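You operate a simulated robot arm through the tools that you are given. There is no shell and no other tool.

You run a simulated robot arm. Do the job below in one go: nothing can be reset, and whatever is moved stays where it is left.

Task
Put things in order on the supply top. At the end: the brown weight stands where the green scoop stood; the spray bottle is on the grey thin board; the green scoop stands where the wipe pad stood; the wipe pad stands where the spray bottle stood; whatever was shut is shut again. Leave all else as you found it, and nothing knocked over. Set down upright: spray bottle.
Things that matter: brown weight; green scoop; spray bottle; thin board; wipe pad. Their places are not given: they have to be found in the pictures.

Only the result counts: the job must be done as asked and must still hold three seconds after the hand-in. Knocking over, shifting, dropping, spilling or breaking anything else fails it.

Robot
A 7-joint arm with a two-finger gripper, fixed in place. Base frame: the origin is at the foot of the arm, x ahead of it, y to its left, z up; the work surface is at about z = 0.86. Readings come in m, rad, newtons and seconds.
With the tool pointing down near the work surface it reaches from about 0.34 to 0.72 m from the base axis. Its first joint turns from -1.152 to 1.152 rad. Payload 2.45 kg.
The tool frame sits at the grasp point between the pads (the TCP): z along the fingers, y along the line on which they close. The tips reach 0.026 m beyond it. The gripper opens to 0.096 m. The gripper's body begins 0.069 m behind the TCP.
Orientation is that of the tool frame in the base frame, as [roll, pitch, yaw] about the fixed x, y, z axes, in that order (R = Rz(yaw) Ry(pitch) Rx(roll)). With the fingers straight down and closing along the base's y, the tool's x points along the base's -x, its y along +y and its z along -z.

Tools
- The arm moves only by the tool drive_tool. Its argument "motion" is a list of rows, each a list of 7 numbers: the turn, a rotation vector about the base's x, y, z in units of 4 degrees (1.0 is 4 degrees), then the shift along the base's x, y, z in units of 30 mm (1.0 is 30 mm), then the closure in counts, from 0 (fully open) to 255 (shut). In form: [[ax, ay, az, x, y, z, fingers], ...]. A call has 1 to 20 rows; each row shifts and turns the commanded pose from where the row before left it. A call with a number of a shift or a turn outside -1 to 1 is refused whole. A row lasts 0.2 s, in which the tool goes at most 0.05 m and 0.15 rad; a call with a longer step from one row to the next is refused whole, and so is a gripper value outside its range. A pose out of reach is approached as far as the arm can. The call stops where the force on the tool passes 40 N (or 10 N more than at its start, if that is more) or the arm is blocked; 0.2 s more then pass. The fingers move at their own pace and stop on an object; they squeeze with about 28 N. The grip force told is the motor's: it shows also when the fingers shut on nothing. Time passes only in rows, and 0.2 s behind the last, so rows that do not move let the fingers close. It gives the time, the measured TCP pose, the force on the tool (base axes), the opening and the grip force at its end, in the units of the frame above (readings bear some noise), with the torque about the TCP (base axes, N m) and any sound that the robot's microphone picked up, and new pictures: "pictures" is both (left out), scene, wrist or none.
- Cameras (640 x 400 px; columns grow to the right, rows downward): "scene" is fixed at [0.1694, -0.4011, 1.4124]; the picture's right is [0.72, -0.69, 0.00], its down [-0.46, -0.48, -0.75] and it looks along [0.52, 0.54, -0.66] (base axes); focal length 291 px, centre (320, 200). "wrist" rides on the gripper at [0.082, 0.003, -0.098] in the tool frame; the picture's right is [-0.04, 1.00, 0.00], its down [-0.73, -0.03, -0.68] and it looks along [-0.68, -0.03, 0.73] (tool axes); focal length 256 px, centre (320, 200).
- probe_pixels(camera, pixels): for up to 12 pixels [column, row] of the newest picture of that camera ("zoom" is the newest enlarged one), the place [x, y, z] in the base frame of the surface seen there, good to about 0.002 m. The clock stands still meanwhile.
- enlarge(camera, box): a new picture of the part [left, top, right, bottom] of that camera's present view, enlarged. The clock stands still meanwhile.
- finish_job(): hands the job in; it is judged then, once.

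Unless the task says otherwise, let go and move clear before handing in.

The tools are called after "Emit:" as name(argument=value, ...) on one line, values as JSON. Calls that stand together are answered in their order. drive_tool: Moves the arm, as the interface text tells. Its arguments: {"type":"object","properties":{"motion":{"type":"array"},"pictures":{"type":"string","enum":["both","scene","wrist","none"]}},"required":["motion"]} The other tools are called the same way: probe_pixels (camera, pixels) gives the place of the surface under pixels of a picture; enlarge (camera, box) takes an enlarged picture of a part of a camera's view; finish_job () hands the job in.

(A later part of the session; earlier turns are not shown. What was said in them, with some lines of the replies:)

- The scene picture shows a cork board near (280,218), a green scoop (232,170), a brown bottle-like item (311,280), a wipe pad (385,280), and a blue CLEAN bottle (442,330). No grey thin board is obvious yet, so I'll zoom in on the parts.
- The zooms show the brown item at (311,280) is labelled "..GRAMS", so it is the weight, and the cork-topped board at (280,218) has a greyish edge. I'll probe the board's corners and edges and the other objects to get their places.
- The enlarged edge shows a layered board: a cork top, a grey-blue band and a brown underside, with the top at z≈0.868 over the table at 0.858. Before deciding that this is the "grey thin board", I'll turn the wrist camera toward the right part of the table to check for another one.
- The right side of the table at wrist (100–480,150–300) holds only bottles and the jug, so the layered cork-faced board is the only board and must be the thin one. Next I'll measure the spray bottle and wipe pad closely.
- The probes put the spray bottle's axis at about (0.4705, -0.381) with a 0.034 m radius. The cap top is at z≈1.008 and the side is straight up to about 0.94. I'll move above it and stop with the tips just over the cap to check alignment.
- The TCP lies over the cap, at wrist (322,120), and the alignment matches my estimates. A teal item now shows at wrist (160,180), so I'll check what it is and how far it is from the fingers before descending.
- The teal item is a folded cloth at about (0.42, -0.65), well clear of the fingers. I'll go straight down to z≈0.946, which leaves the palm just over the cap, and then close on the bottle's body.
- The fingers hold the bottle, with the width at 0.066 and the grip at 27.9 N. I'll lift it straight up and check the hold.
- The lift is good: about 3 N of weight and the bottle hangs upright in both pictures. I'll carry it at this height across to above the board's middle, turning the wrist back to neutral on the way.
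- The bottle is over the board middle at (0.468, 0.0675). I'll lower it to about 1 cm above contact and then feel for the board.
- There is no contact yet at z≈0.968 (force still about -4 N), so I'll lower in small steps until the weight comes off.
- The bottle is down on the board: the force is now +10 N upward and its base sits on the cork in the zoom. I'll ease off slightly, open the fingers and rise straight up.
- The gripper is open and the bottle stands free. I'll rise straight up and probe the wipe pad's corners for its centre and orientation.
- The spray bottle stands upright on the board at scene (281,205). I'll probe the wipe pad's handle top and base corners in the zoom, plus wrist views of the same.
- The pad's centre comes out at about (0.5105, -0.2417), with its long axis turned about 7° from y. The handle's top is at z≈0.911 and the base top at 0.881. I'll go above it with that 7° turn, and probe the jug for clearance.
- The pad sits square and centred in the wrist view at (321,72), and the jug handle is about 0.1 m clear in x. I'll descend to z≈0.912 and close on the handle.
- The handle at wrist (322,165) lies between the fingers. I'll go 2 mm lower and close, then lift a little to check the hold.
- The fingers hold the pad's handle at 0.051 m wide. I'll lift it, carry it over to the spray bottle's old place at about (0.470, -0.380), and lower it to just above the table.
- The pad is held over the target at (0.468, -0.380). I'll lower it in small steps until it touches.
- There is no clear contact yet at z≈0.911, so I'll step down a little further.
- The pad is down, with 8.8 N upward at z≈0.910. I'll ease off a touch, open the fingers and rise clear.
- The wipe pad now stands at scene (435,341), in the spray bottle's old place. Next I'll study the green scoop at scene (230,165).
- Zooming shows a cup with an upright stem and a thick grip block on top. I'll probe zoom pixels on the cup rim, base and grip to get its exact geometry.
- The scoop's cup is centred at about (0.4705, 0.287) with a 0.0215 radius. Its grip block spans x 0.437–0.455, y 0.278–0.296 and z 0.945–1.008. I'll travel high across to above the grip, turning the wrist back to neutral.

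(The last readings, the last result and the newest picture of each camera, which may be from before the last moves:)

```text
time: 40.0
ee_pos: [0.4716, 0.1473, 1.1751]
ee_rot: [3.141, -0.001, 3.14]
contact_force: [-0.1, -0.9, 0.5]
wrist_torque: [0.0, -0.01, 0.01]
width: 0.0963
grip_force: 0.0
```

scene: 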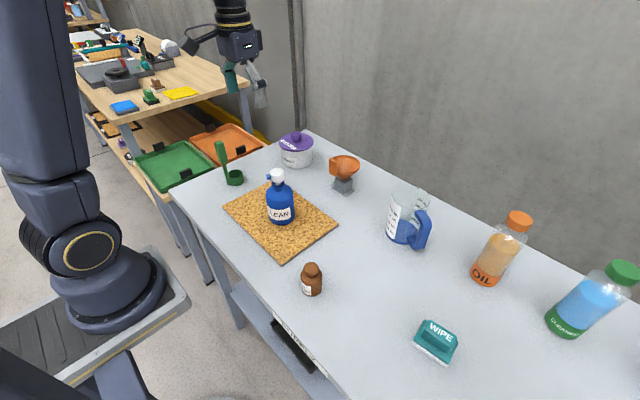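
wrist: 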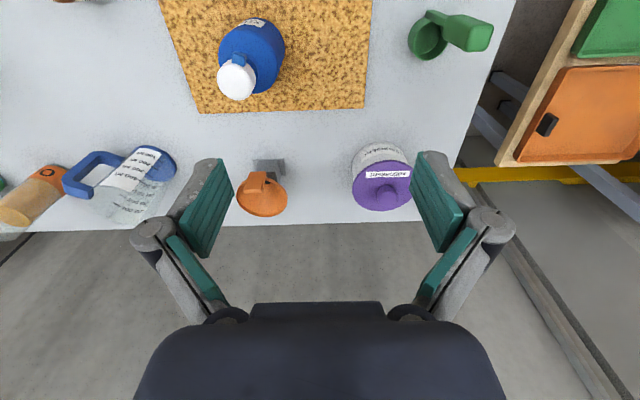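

In the wrist view the scoop's cup is at (430,40) and the grip at (470,30). I'll probe these to confirm the grip's far side and the cup's centre.

Emit:
enlarge(camera="wrist", box=[395, 0, 505, 70])

Emit:
probe_pixels(camera="wrist", pixels=[[452, 30], [475, 20], [490, 28], [485, 45], [470, 45], [492, 36], [480, 33], [412, 40], [428, 58], [444, 45], [428, 25], [430, 15]])

```text
5.71 times, centred on (450, 35) of wrist
```

zoom: 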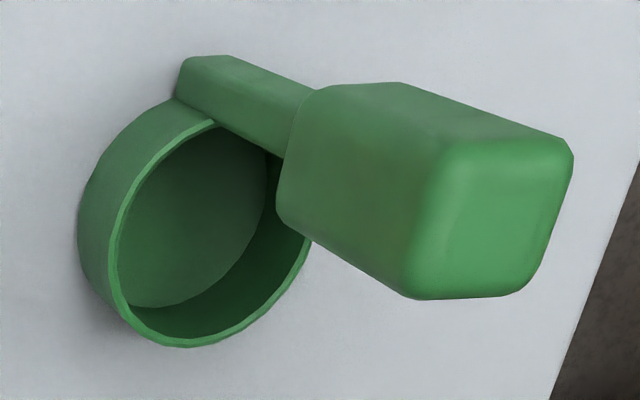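

```text
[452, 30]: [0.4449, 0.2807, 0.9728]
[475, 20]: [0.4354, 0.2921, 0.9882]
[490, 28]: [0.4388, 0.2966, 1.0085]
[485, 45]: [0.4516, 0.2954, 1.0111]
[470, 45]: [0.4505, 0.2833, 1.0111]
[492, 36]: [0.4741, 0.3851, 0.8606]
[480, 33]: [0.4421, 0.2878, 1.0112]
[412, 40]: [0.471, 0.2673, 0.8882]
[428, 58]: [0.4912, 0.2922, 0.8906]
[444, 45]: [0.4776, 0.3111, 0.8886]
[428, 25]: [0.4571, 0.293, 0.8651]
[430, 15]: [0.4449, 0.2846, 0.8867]
```

The grip's centre is confirmed at about (0.4455, 0.2875), with its faces square to the base axes and its top at 1.011. I'll move over it and stop with the tips just above it.

Emit:
drive_tool(motion=[[0, 0, 0, -0.2, 0.9, 0, 0], [0, 0, 0, -0.2, 0.95, 0, 0], [0, 0, 0, -0.2, 0.95, 0, 0], [0, 0, 0, -0.2, 0.95, 0, 0], [0, 0, 0, -0.07, 0.92, -0.5, 0], [0, 0, 0, 0, 0, -1, 0], [0, 0, 0, 0, 0, -1, 0], [0, 0, 0, 0, 0, -1, 0], [0, 0, 0, 0, 0, 0, 0]], pictures="both")

```text
time: 42.0
ee_pos: [0.4441, 0.288, 1.0658]
ee_rot: [-3.141, 0.0, 3.14]
contact_force: [-0.3, 0.4, 0.3]
wrist_torque: [0.02, 0.0, -0.01]
width: 0.0959
grip_force: 0.0
```

scene: 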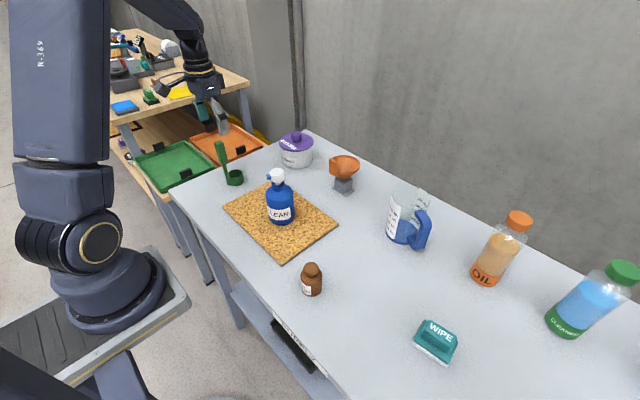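
wrist: 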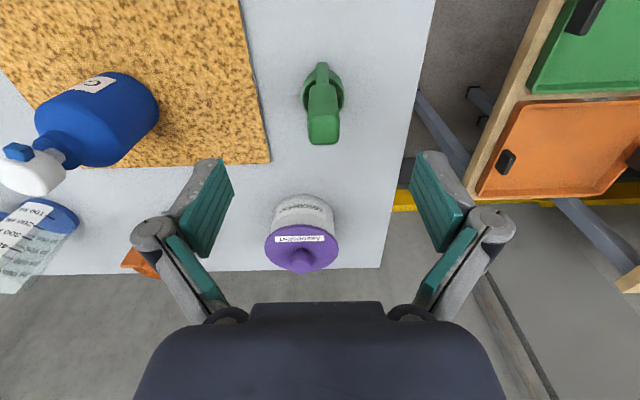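

The grip is centred between the fingers at wrist (322,115). I'll descend to z≈0.984 and close.

Emit:
drive_tool(motion=[[0, 0, 0, 0.04, 0, -0.9, 0], [0, 0, 0, 0, 0, -0.9, 0], [0, 0, 0, 0, 0, -0.9, 0], [0, 0, 0, 0, 0, 0, 0], [0, 0, 0, 0, 0, 0, 100], [0, 0, 0, 0, 0, 0, 255], [0, 0, 0, 0, 0, 0, 255], [0, 0, 0, 0, 0, 0, 255], [0, 0, 0, 0, 0, 0, 255], [0, 0, 0, 0, 0, 0, 255], [0, 0, 0, 0, 0, 0, 255]], pictures="both")

```text
time: 44.4
ee_pos: [0.4455, 0.2894, 0.9871]
ee_rot: [3.14, 0.0, 3.139]
contact_force: [-0.1, 0.2, -0.2]
wrist_torque: [0.01, 0.03, -0.01]
width: 0.021
grip_force: 27.6
```

scene: 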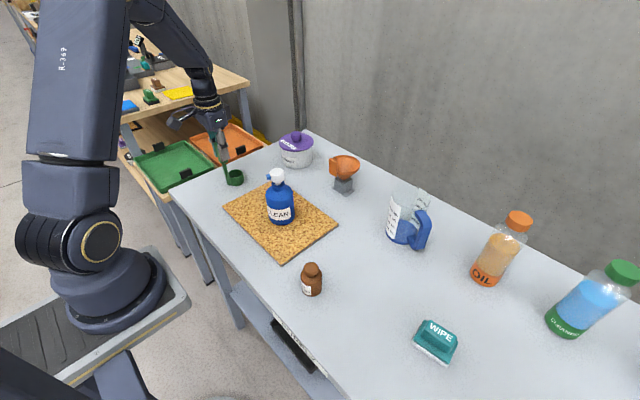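
wrist: 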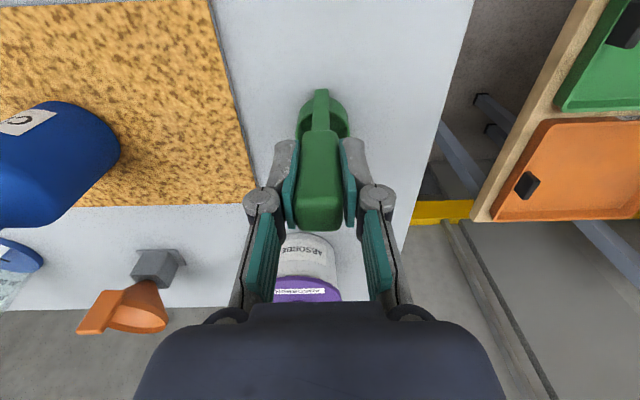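

The fingers hold the scoop's grip, with the width at 0.021 and the grip at 27.6 N. I'll lift it straight up, high enough to clear the spray bottle.

Emit:
drive_tool(motion=[[0, 0, 0, 0, 0, 0.3, 255], [0, 0, 0, 0, 0, 0.7, 255], [0, 0, 0, 0, 0, 1, 255], [0, 0, 0, 0, 0, 1, 255], [0, 0, 0, 0, 0, 1, 255], [0, 0, 0, 0, 0, 1, 255], [0, 0, 0, 0, 0, 1, 255], [0, 0, 0, 0, 0, 1, 255], [0, 0, 0, 0, 0, 0.6, 255], [0, 0, 0, 0, 0, 0, 255]], pictures="both")

```text
time: 46.6
ee_pos: [0.4444, 0.2848, 1.2157]
ee_rot: [3.141, -0.001, 3.141]
contact_force: [-0.5, 0.4, -0.8]
wrist_torque: [0.02, 0.01, 0.0]
width: 0.0212
grip_force: 28.3
```

scene: 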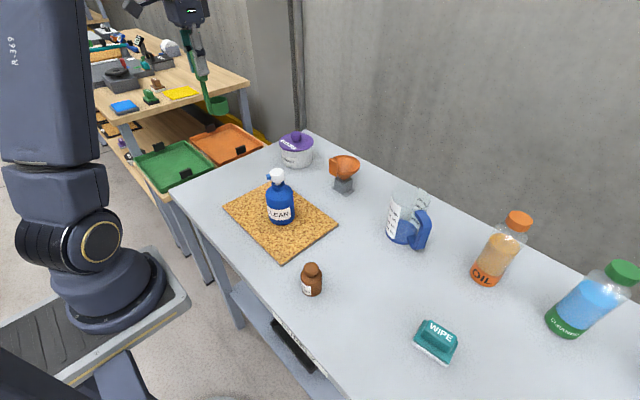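
wrist: 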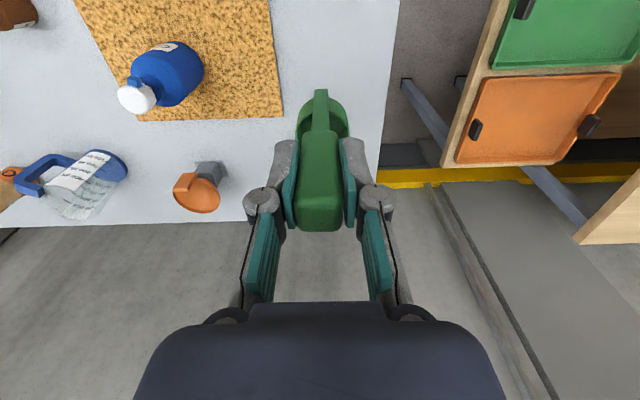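

The scoop hangs straight with its cup about 0.128 m below the TCP, clear of the bottle's top. I'll carry it across to above the wipe pad's old place at (0.5105, -0.2417), so the TCP goes to about (0.4885, -0.242).

Emit:
drive_tool(motion=[[0, 0, 0, 0.05, -0.5, 0, 255], [0, 0, 0, 0.08, -1, 0, 255], [0, 0, 0, 0.08, -1, 0, 255], [0, 0, 0, 0.08, -1, 0, 255], [0, 0, 0, 0.08, -1, 0, 255], [0, 0, 0, 0.08, -1, 0, 255], [0, 0, 0, 0.08, -1, 0, 255], [0, 0, 0, 0.08, -1, 0, 255], [0, 0, 0, 0.08, -1, 0, 255], [0, 0, 0, 0.08, -1, 0, 255], [0, 0, 0, 0.08, -1, 0, 255], [0, 0, 0, 0.08, -1, 0, 255], [0, 0, 0, 0.08, -1, 0, 255], [0, 0, 0, 0.08, -1, 0, 255], [0, 0, 0, 0.08, -1, 0, 255], [0, 0, 0, 0.08, -1, 0, 255], [0, 0, 0, 0.08, -1, 0, 255], [0, 0, 0, 0.08, -0.7, 0, 255], [0, 0, 0, 0.08, -0.4, 0, 255], [0, 0, 0, 0, 0, 0, 255]], pictures="both")

```text
time: 50.8
ee_pos: [0.489, -0.2422, 1.2159]
ee_rot: [-3.141, -0.001, -3.141]
contact_force: [0.6, 1.0, 0.4]
wrist_torque: [0.01, 0.04, -0.01]
width: 0.0212
grip_force: 28.0
```

scene: 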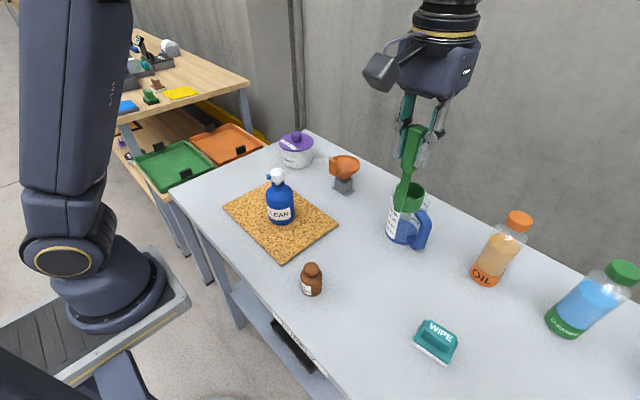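
wrist: 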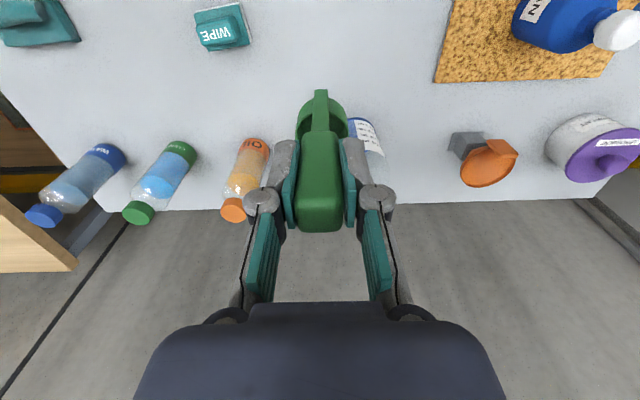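

The scoop is over the target at TCP (0.489, -0.242). I'll lower it to about 1 cm above the table and then feel for contact.

Emit:
drive_tool(motion=[[0, 0, 0, 0, 0, -0.6, 255], [0, 0, 0, 0, 0, -1, 255], [0, 0, 0, 0, 0, -1, 255], [0, 0, 0, 0, 0, -1, 255], [0, 0, 0, 0, 0, -1, 255], [0, 0, 0, 0, 0, -1, 255], [0, 0, 0, 0, 0, -1, 255], [0, 0, 0, 0, 0, -0.6, 255], [0, 0, 0, 0, 0, 0, 255]], pictures="both")

Emit:
drive_tool(motion=[[0, 0, 0, 0, 0, -0.12, 255], [0, 0, 0, 0, 0, 0, 255]], pictures="none")

```text
time: 52.8
ee_pos: [0.489, -0.2402, 0.999]
ee_rot: [3.141, 0.002, 3.141]
contact_force: [-0.6, -0.1, -1.9]
wrist_torque: [-0.01, 0.03, -0.01]
width: 0.0209
grip_force: 28.2
```

scene: 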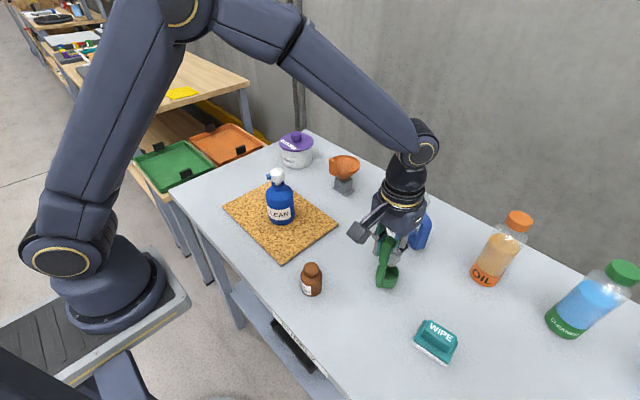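
wrist: 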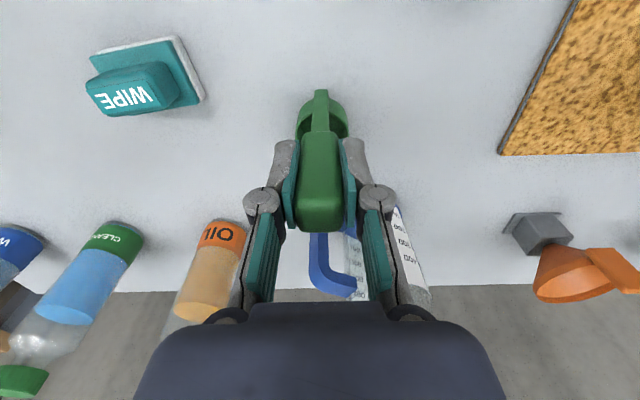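

```text
time: 53.4
ee_pos: [0.4883, -0.2402, 0.9943]
ee_rot: [-3.141, 0.0, 3.14]
contact_force: [-0.5, 0.8, -0.5]
wrist_torque: [-0.01, 0.01, -0.04]
width: 0.021
grip_force: 28.4
```

Emit:
drive_tool(motion=[[0, 0, 0, 0, 0, -0.12, 255], [0, 0, 0, 0, 0, 0, 255]], pictures="none")

Emit:
drive_tool(motion=[[0, 0, 0, 0, 0, -0.06, 255], [0, 0, 0, 0, 0, 0, 255]], pictures="none")

```text
time: 54.0
ee_pos: [0.4891, -0.2404, 0.9924]
ee_rot: [3.141, 0.0, 3.14]
contact_force: [-0.7, -0.2, -0.7]
wrist_torque: [0.02, 0.03, -0.01]
width: 0.021
grip_force: 28.1
```

```text
time: 54.6
ee_pos: [0.4891, -0.2408, 0.9895]
ee_rot: [-3.141, -0.001, 3.139]
contact_force: [-1.0, 0.2, -0.2]
wrist_torque: [0.03, 0.03, 0.02]
width: 0.0212
grip_force: 27.5
```

The force is still near zero at z≈0.9895, so I'll keep stepping down finely until it touches.

Emit:
drive_tool(motion=[[0, 0, 0, 0, 0, -0.06, 255], [0, 0, 0, 0, 0, 0, 255]], pictures="scene")

Emit:
enlarge(camera="scene", box=[345, 210, 445, 300])

```text
time: 55.2
ee_pos: [0.4902, -0.242, 0.9889]
ee_rot: [-3.141, 0.001, 3.14]
contact_force: [0.8, -0.3, -0.6]
wrist_torque: [0.01, -0.01, 0.03]
width: 0.0211
grip_force: 28.6
```

scene: 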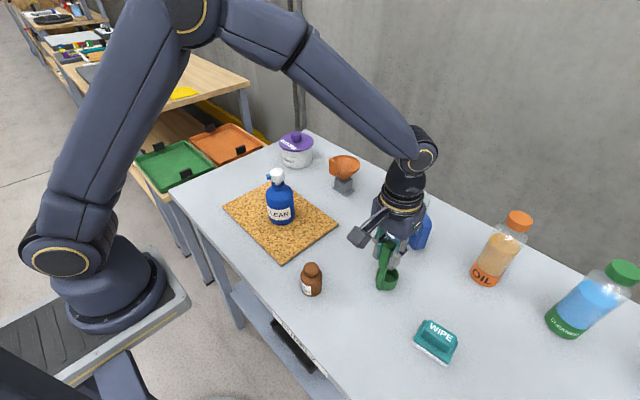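

```text
4.44 times, centred on (395, 255) of scene
```

zoom: 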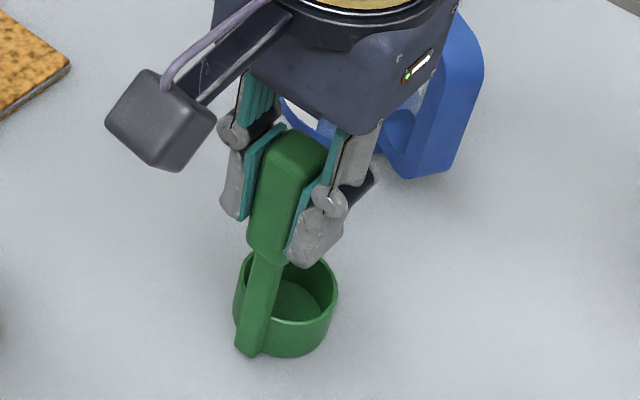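

Emit:
drive_tool(motion=[[0, 0, 0, 0, 0, -0.06, 255], [0, 0, 0, 0, 0, 0, 255]], pictures="none")

```text
time: 55.8
ee_pos: [0.4906, -0.2417, 0.9875]
ee_rot: [3.14, 0.002, 3.139]
contact_force: [-1.0, 1.4, 6.8]
wrist_torque: [0.05, 0.04, 0.01]
width: 0.0212
grip_force: 28.4
```

The scoop has touched down with 6.8 N upward at z≈0.9875. I'll ease off, open and rise straight up.

Emit:
drive_tool(motion=[[0, 0, 0, 0, 0, 0.025, 255], [0, 0, 0, 0, 0, 0, 220], [0, 0, 0, 0, 0, 0, 150], [0, 0, 0, 0, 0, 0, 60], [0, 0, 0, 0, 0, 0, 0], [0, 0, 0, 0, 0, 0, 0], [0, 0, 0, 0, 0, 0, 0], [0, 0, 0, 0, 0, 0, 0], [0, 0, 0, 0, 0, 0.5, 0], [0, 0, 0, 0, 0, 1, 0], [0, 0, 0, 0, 0, 1, 0], [0, 0, 0, 0, 0, 1, 0], [0, 0, 0, 0, 0, 1, 0], [0, 0, 0, 0, 0, 1, 0], [0, 0, 0, 0, 0, 1, 0], [0, 0, 0, 0, 0, 0, 0]], pictures="both")

```text
time: 59.2
ee_pos: [0.4905, -0.2409, 1.1842]
ee_rot: [-3.142, 0.0, 3.139]
contact_force: [0.0, -0.5, -0.4]
wrist_torque: [-0.02, -0.02, -0.01]
width: 0.0959
grip_force: 0.0
```

scene: 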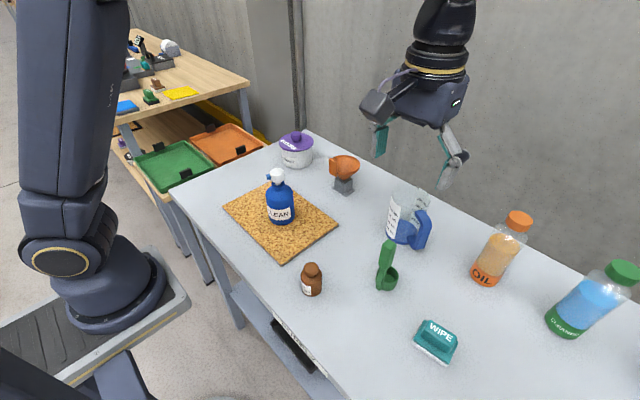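
wrist: 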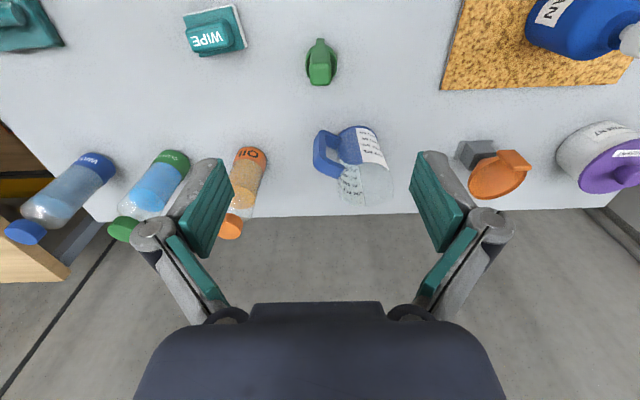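

The scoop stands upright at scene (387,270), where the pad was. Next I'll measure the brown weight at scene (311,280).

Emit:
enlarge(camera="scene", box=[285, 250, 340, 305])

```text
7.27 times, centred on (312, 278) of scene
```

zoom: 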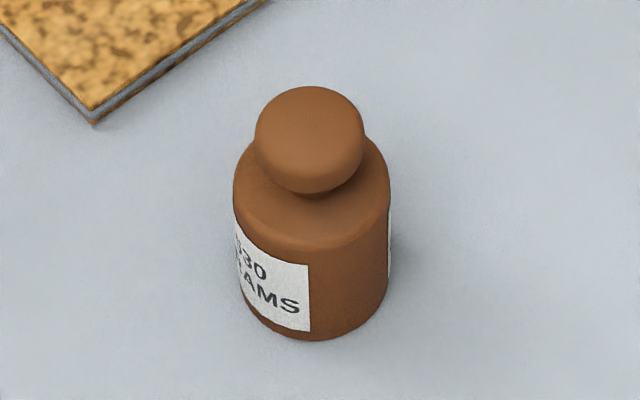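

Emit:
probe_pixels(camera="zoom", pixels=[[310, 105], [310, 150], [310, 180], [260, 140], [358, 140], [240, 190], [385, 190], [240, 270], [384, 280], [310, 330], [270, 320], [350, 320]])

Emit:
probe_pixels(camera="zoom", pixels=[[310, 90], [275, 110], [345, 110], [310, 230], [310, 260], [340, 260], [270, 240], [370, 240], [310, 210], [255, 200], [370, 180], [310, 125]])

```text
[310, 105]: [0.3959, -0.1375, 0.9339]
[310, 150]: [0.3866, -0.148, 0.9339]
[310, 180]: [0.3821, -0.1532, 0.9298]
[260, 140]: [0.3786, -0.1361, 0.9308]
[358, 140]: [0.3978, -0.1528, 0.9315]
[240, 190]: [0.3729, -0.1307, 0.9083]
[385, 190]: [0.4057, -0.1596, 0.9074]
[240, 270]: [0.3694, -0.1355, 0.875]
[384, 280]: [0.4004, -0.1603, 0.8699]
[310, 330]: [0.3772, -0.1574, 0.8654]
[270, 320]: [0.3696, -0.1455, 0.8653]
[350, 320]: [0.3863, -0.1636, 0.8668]
```

```text
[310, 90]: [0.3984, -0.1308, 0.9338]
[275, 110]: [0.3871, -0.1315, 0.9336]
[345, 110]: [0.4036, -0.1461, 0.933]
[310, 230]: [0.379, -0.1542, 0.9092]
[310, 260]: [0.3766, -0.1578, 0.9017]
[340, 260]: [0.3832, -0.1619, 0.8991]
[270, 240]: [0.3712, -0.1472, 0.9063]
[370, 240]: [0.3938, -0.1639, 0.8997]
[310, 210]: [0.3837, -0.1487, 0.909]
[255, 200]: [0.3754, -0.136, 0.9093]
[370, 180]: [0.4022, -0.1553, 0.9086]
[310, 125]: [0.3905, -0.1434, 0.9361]
```

The weight's axis is at about (0.391, -0.142). Its body radius is 0.0215 m up to z≈0.905 and the knob tops out at 0.935. I'll move above it and stop short to check alignment.

Emit:
drive_tool(motion=[[0, 0, 0, -0.83, 0.825, 0, 0], [0, 0, 0, -0.83, 0.825, 0, 0], [0, 0, 0, -0.83, 0.825, 0, 0], [0, 0, 0, -0.83, 0.825, 0, 0], [0, 0, 0, 0, 0, -1, 0], [0, 0, 0, 0, 0, -1, 0], [0, 0, 0, 0, 0, -1, 0], [0, 0, 0, 0, 0, -1, 0], [0, 0, 0, 0, 0, -1, 0], [0, 0, 0, 0, 0, -1, 0], [0, 0, 0, 0, 0, -0.3, 0], [0, 0, 0, 0, 0, 0, 0]], pictures="both")

```text
time: 61.8
ee_pos: [0.3892, -0.1421, 0.9922]
ee_rot: [3.14, -0.001, 3.14]
contact_force: [-0.1, 0.4, 0.0]
wrist_torque: [-0.04, 0.02, -0.01]
width: 0.0962
grip_force: 0.2
```

scene: 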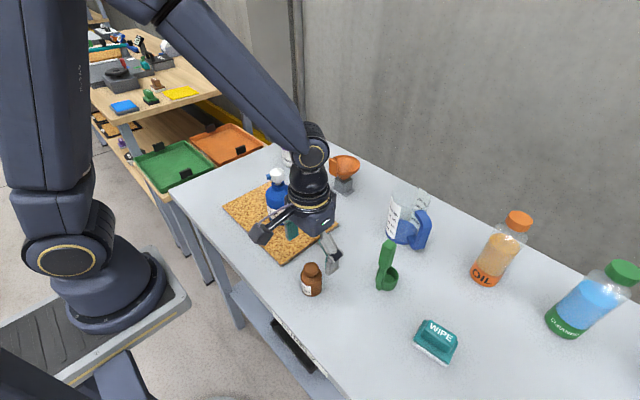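
wrist: 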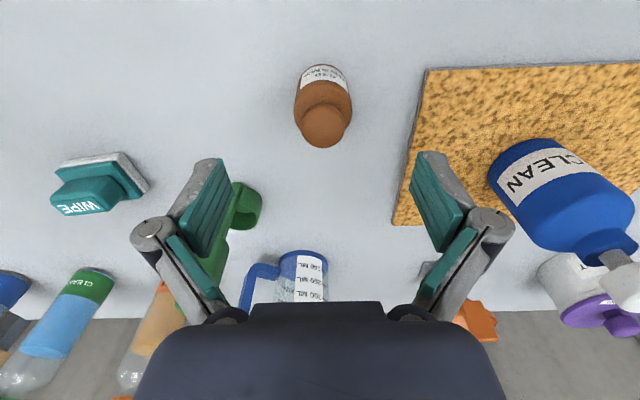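

The weight is centred between the fingers at wrist (323,105). Before the last descent, I'll check the hand and wrist clearance to the spray bottle and the scoop.

Emit:
enlarge(camera="scene", box=[230, 110, 430, 310])

Emit:
probe_pixels(camera="scene", pixels=[[312, 150], [305, 165], [325, 160], [310, 180], [312, 210], [325, 215], [300, 200], [310, 135], [290, 110], [260, 80], [328, 180], [326, 145]])

```text
2.00 times, centred on (330, 210) of scene
```

zoom: 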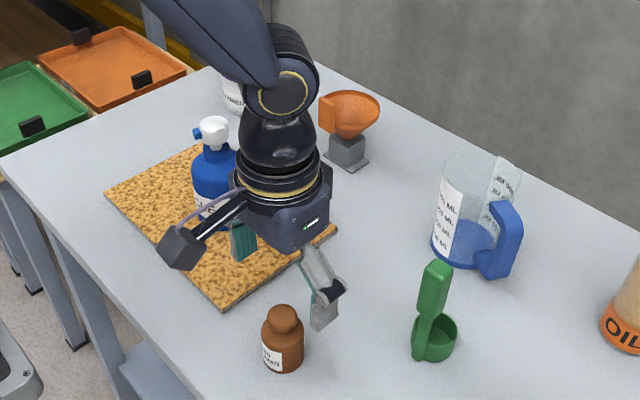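

```text
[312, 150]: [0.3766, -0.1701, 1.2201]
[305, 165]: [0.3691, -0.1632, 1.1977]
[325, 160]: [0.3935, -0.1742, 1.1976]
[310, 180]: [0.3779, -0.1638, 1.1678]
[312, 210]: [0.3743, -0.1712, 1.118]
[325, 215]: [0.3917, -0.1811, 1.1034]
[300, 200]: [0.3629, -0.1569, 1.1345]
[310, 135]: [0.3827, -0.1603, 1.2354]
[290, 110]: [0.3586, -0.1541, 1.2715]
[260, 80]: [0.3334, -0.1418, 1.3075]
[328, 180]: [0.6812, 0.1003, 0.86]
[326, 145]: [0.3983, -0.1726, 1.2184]
```

The wrist runs straight up above the hand with about a 0.04 m radius, far from both the bottle and the scoop. I'll descend to z≈0.897 and close on the weight's body.

Emit:
drive_tool(motion=[[0, 0, 0, 0.05, 0, -0.9, 0], [0, 0, 0, 0, 0, -0.9, 0], [0, 0, 0, 0, 0, -0.9, 0], [0, 0, 0, 0, 0, -0.47, 0], [0, 0, 0, 0, 0, 0, 0], [0, 0, 0, 0, 0, 0, 100], [0, 0, 0, 0, 0, 0, 255], [0, 0, 0, 0, 0, 0, 255], [0, 0, 0, 0, 0, 0, 255], [0, 0, 0, 0, 0, 0, 255], [0, 0, 0, 0, 0, 0, 255]], pictures="both")

```text
time: 64.2
ee_pos: [0.3915, -0.1423, 0.896]
ee_rot: [3.141, 0.0, 3.14]
contact_force: [0.4, 2.8, 3.4]
wrist_torque: [0.1, 0.03, 0.01]
width: 0.0431
grip_force: 28.1
```

scene: 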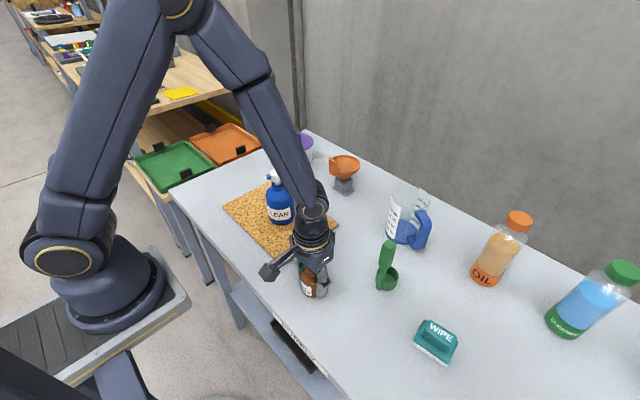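
wrist: 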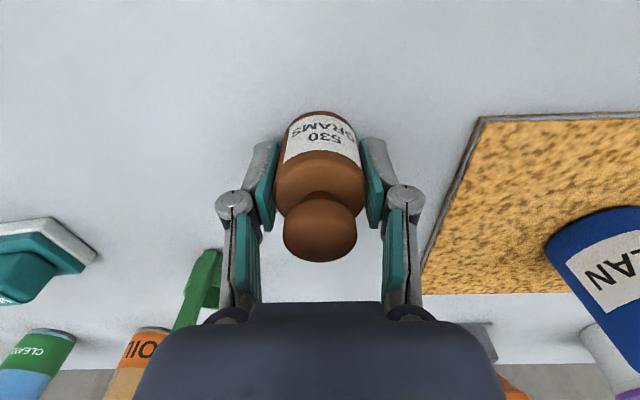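

The weight is gripped at 0.043 m wide. I'll lift it well above the spray bottle's height before carrying it across.

Emit:
drive_tool(motion=[[0, 0, 0, 0, 0, 0.3, 255], [0, 0, 0, 0, 0, 0.7, 255], [0, 0, 0, 0, 0, 1, 255], [0, 0, 0, 0, 0, 1, 255], [0, 0, 0, 0, 0, 1, 255], [0, 0, 0, 0, 0, 1, 255], [0, 0, 0, 0, 0, 1, 255], [0, 0, 0, 0, 0, 1, 255], [0, 0, 0, 0, 0, 1, 255], [0, 0, 0, 0, 0, 1, 255], [0, 0, 0, 0, 0, 0, 255]], pictures="both")

```text
time: 66.6
ee_pos: [0.3932, -0.1421, 1.1694]
ee_rot: [3.141, 0.001, 3.14]
contact_force: [-0.5, -0.2, -4.6]
wrist_torque: [-0.01, 0.0, -0.01]
width: 0.0432
grip_force: 28.1
```

scene: 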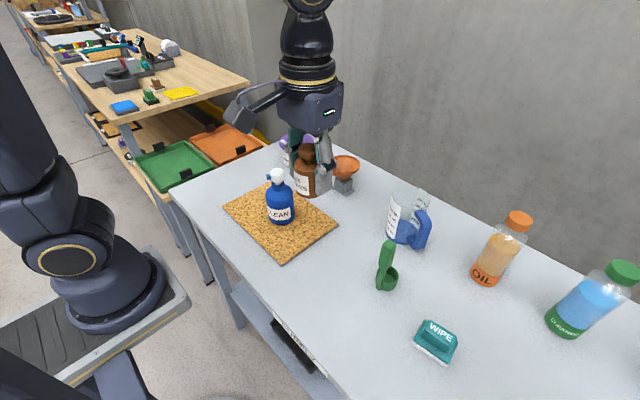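
wrist: 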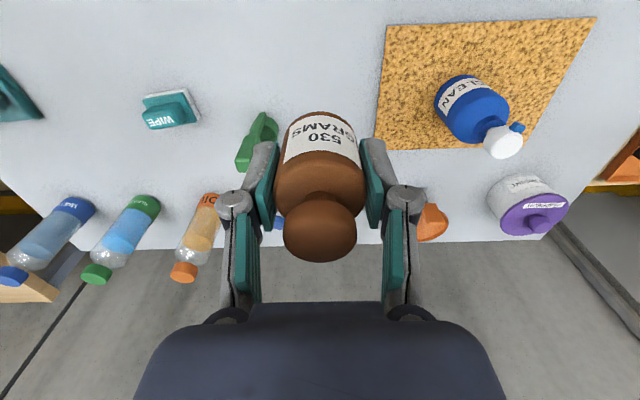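

The weight is held at z≈1.17 with about 5 N of load. I'll carry it to above the scoop's old place at (0.469, 0.287).

Emit:
drive_tool(motion=[[0, 0, 0, 0.159, 0.5, 0, 255], [0, 0, 0, 0.159, 1, 0, 255], [0, 0, 0, 0.159, 1, 0, 255], [0, 0, 0, 0.159, 1, 0, 255], [0, 0, 0, 0.159, 1, 0, 255], [0, 0, 0, 0.159, 1, 0, 255], [0, 0, 0, 0.159, 1, 0, 255], [0, 0, 0, 0.159, 1, 0, 255], [0, 0, 0, 0.159, 1, 0, 255], [0, 0, 0, 0.159, 1, 0, 255], [0, 0, 0, 0.159, 1, 0, 255], [0, 0, 0, 0.159, 1, 0, 255], [0, 0, 0, 0.159, 1, 0, 255], [0, 0, 0, 0.159, 1, 0, 255], [0, 0, 0, 0.159, 0.5, 0, 255], [0, 0, 0, 0.159, 0.3, 0, 255], [0, 0, 0, 0, 0, 0, 255]], pictures="both")

```text
time: 70.2
ee_pos: [0.4679, 0.2886, 1.1693]
ee_rot: [-3.14, 0.0, 3.139]
contact_force: [0.4, 1.0, -5.4]
wrist_torque: [0.0, -0.02, -0.03]
width: 0.0429
grip_force: 28.0
```

scene: 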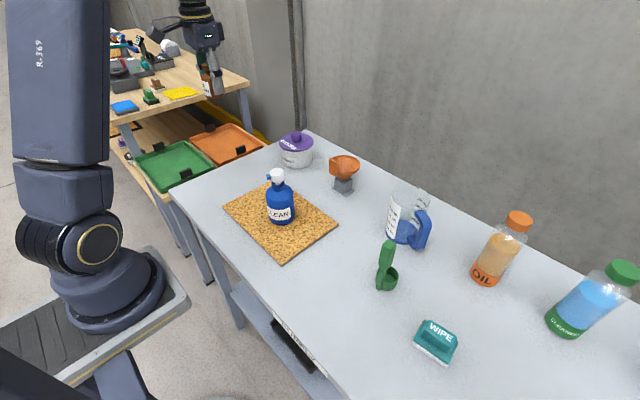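
wrist: 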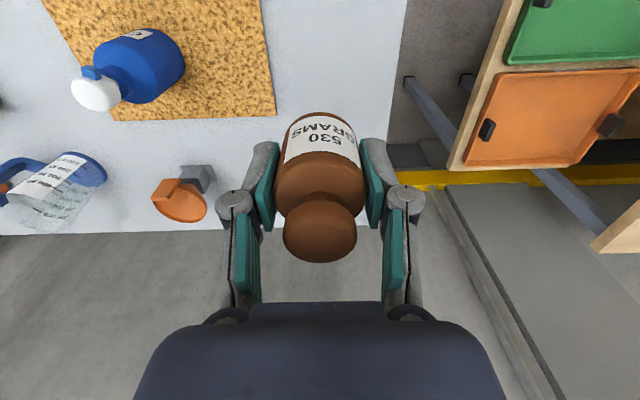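

The weight is over the target at (0.468, 0.288). I'll lower it to about 1.5 cm above contact and then step down finely.

Emit:
drive_tool(motion=[[0, 0, 0, 0, 0, -0.6, 255], [0, 0, 0, 0, 0, -1, 255], [0, 0, 0, 0, 0, -1, 255], [0, 0, 0, 0, 0, -1, 255], [0, 0, 0, 0, 0, -1, 255], [0, 0, 0, 0, 0, -1, 255], [0, 0, 0, 0, 0, -1, 255], [0, 0, 0, 0, 0, -1, 255], [0, 0, 0, 0, 0, -0.8, 255], [0, 0, 0, 0, 0, -0.2, 255], [0, 0, 0, 0, 0, 0, 255]], pictures="both")

Emit:
drive_tool(motion=[[0, 0, 0, 0, 0, -0.15, 255], [0, 0, 0, 0, 0, -0.12, 255], [0, 0, 0, 0, 0, 0, 255]], pictures="none")

```text
time: 72.6
ee_pos: [0.4671, 0.2879, 0.9092]
ee_rot: [3.14, 0.001, -3.141]
contact_force: [-0.4, -1.2, -5.4]
wrist_torque: [-0.01, 0.0, -0.03]
width: 0.0432
grip_force: 28.0
```

scene: 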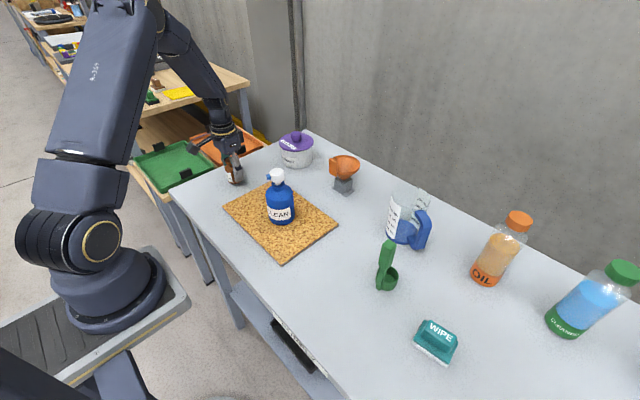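
wrist: 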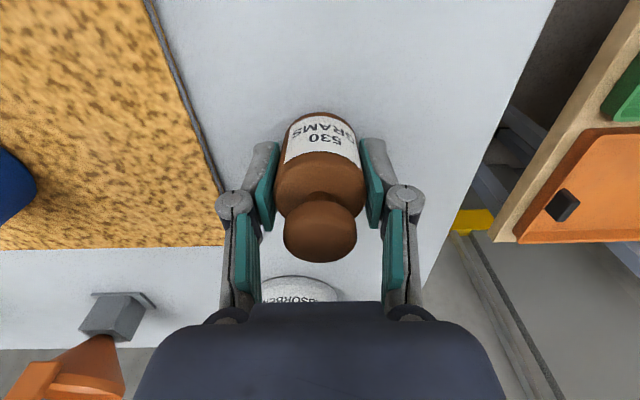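

```text
time: 73.4
ee_pos: [0.4672, 0.288, 0.9025]
ee_rot: [3.142, -0.001, 3.139]
contact_force: [-0.8, 0.8, -5.3]
wrist_torque: [0.01, 0.01, 0.0]
width: 0.0428
grip_force: 27.7
```

There is no contact yet at z≈0.9025, and the board edge stays about 3 cm from where the left finger will open. I'll step down finely.

Emit:
drive_tool(motion=[[0, 0, 0, 0.03, 0, -0.12, 255], [0, 0, 0, 0, 0, 0, 255]], pictures="none")

Emit:
drive_tool(motion=[[0, 0, 0, 0, 0, -0.05, 255], [0, 0, 0, 0, 0, 0, 255]], pictures="none")

```text
time: 74.0
ee_pos: [0.4688, 0.2876, 0.8982]
ee_rot: [-3.141, 0.0, 3.141]
contact_force: [-0.1, 0.5, -5.8]
wrist_torque: [0.01, 0.01, 0.01]
width: 0.0431
grip_force: 27.4
```

```text
time: 74.6
ee_pos: [0.4693, 0.288, 0.8974]
ee_rot: [3.141, -0.001, 3.141]
contact_force: [-2.5, -0.8, 1.2]
wrist_torque: [-0.06, -0.07, 0.0]
width: 0.0431
grip_force: 27.7
```

The weight has touched down, with the force changing from -5.8 to +1.2 N at z≈0.897. I'll open the fingers and rise clear.

Emit:
drive_tool(motion=[[0, 0, 0, 0, 0, 0, 220], [0, 0, 0, 0, 0, 0, 150], [0, 0, 0, 0, 0, 0, 60], [0, 0, 0, 0, 0, 0, 0], [0, 0, 0, 0, 0, 0, 0], [0, 0, 0, 0, 0, 0, 0], [0, 0, 0, 0, 0, 0, 0], [0, 0, 0, 0, 0, 0.5, 0], [0, 0, 0, 0, 0, 1, 0], [0, 0, 0, 0, 0, 1, 0], [0, 0, 0, 0, 0, 1, 0], [0, 0, 0, 0, 0, 1, 0], [0, 0, 0, 0, 0, 1, 0], [0, 0, 0, 0, 0, 1, 0], [0, 0, 0, 0, 0, 1, 0], [0, 0, 0, 0, 0, 1, 0], [0, 0, 0, 0, 0, 1, 0], [0, 0, 0, 0, 0, 0, 0]], pictures="both")

```text
time: 78.4
ee_pos: [0.4682, 0.2867, 1.1831]
ee_rot: [3.14, 0.001, -3.141]
contact_force: [0.9, -0.1, 0.4]
wrist_torque: [-0.01, -0.01, 0.0]
width: 0.0962
grip_force: 0.0
```

scene: 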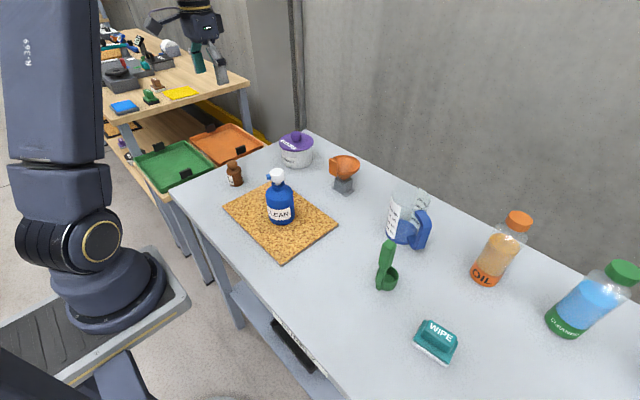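
wrist: 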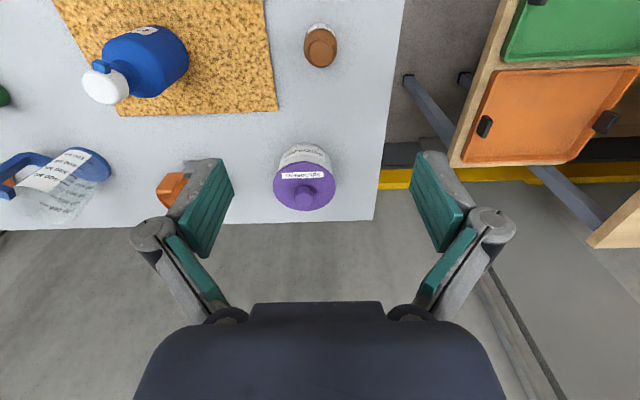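

All four items now look placed: weight at scene (235,172), scoop (387,268), pad (435,341), and bottle on the board (281,205). I'll inspect the board's edge again and verify positions by probing.

Emit:
enlarge(camera="scene", box=[265, 235, 315, 270])

Emit:
enlarge(camera="wrist", box=[220, 40, 300, 120])

Emit:
enlarge(camera="scene", box=[180, 120, 360, 270])

Emit:
probe_pixels(camera="scene", pixels=[[224, 208], [276, 180], [283, 261], [235, 165], [233, 178], [236, 184], [278, 172], [281, 215], [384, 243], [387, 285], [437, 330], [430, 352]])

```text
11.43 times, centred on (290, 252) of scene
```

zoom: 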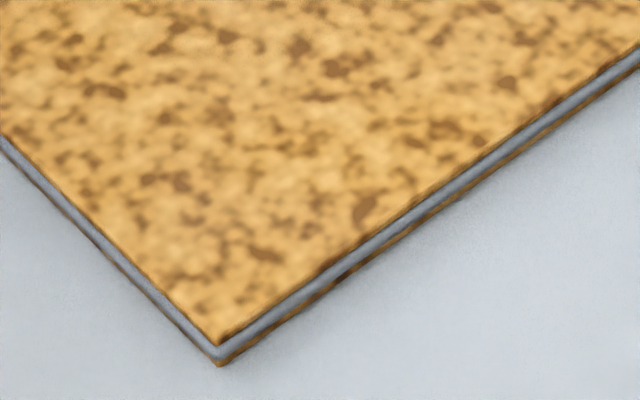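

```text
5.00 times, centred on (260, 80) of wrist
```

zoom: 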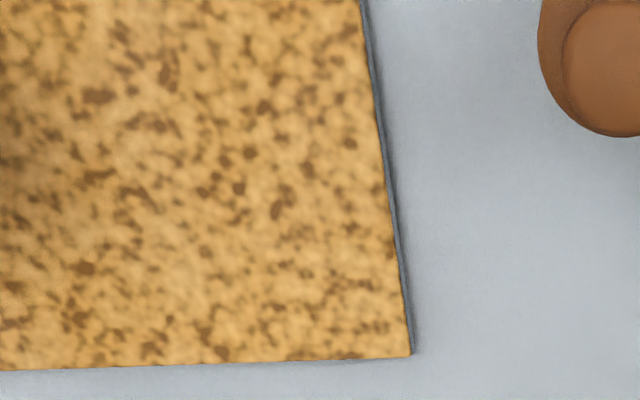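

```text
2.67 times, centred on (270, 195) of scene
```

zoom: 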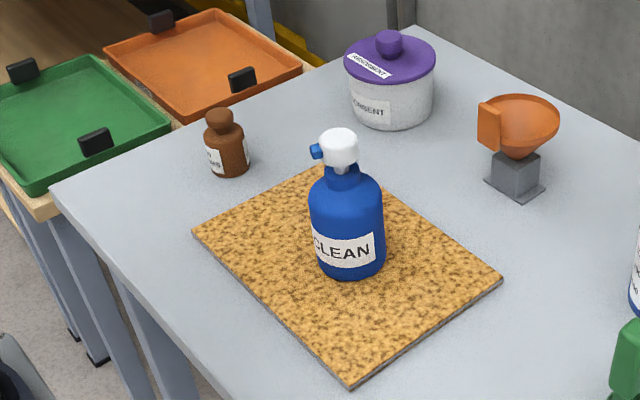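

```text
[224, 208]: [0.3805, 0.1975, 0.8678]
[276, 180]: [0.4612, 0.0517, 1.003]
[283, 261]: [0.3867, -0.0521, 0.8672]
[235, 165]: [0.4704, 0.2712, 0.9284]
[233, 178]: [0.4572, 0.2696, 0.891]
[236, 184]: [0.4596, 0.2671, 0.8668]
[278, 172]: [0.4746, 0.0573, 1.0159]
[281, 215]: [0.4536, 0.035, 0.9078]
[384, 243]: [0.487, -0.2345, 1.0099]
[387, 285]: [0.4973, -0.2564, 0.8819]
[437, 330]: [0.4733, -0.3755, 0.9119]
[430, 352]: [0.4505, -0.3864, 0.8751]
```

The probes agree with the intended places: the weight is at about (0.469, 0.2875), the scoop where the pad was, and the pad at about (0.469, -0.380). The bottle stands upright on the board, which didn't move. Nothing was opened, the other items look unchanged, and the gripper is empty and clear, so I'll hand in.

Emit:
finish_job()

```text
The job is handed in.
```

All four moves are done and the job is handed in. The last pictures and probes show each item standing where it was asked to go.

- **Spray bottle:** it stands upright near the middle of the board, at about (0.469, 0.066).
- **Wipe pad:** it stands where the spray bottle stood, at about (0.469, -0.380).
- **Green scoop:** it stands where the wipe pad stood. Its cup is centred within about 5 mm of the pad's old centre.
- **Brown weight:** it stands where the scoop stood, at about (0.469, 0.288).

**The board:** I took the cork-faced board to be the "grey thin board". It is the only board on the supply top, and its edge shows a grey core between the cork faces.

Nothing was opened, so nothing needed shutting again. The other items look unchanged in the pictures, and the gripper is empty and clear of everything.
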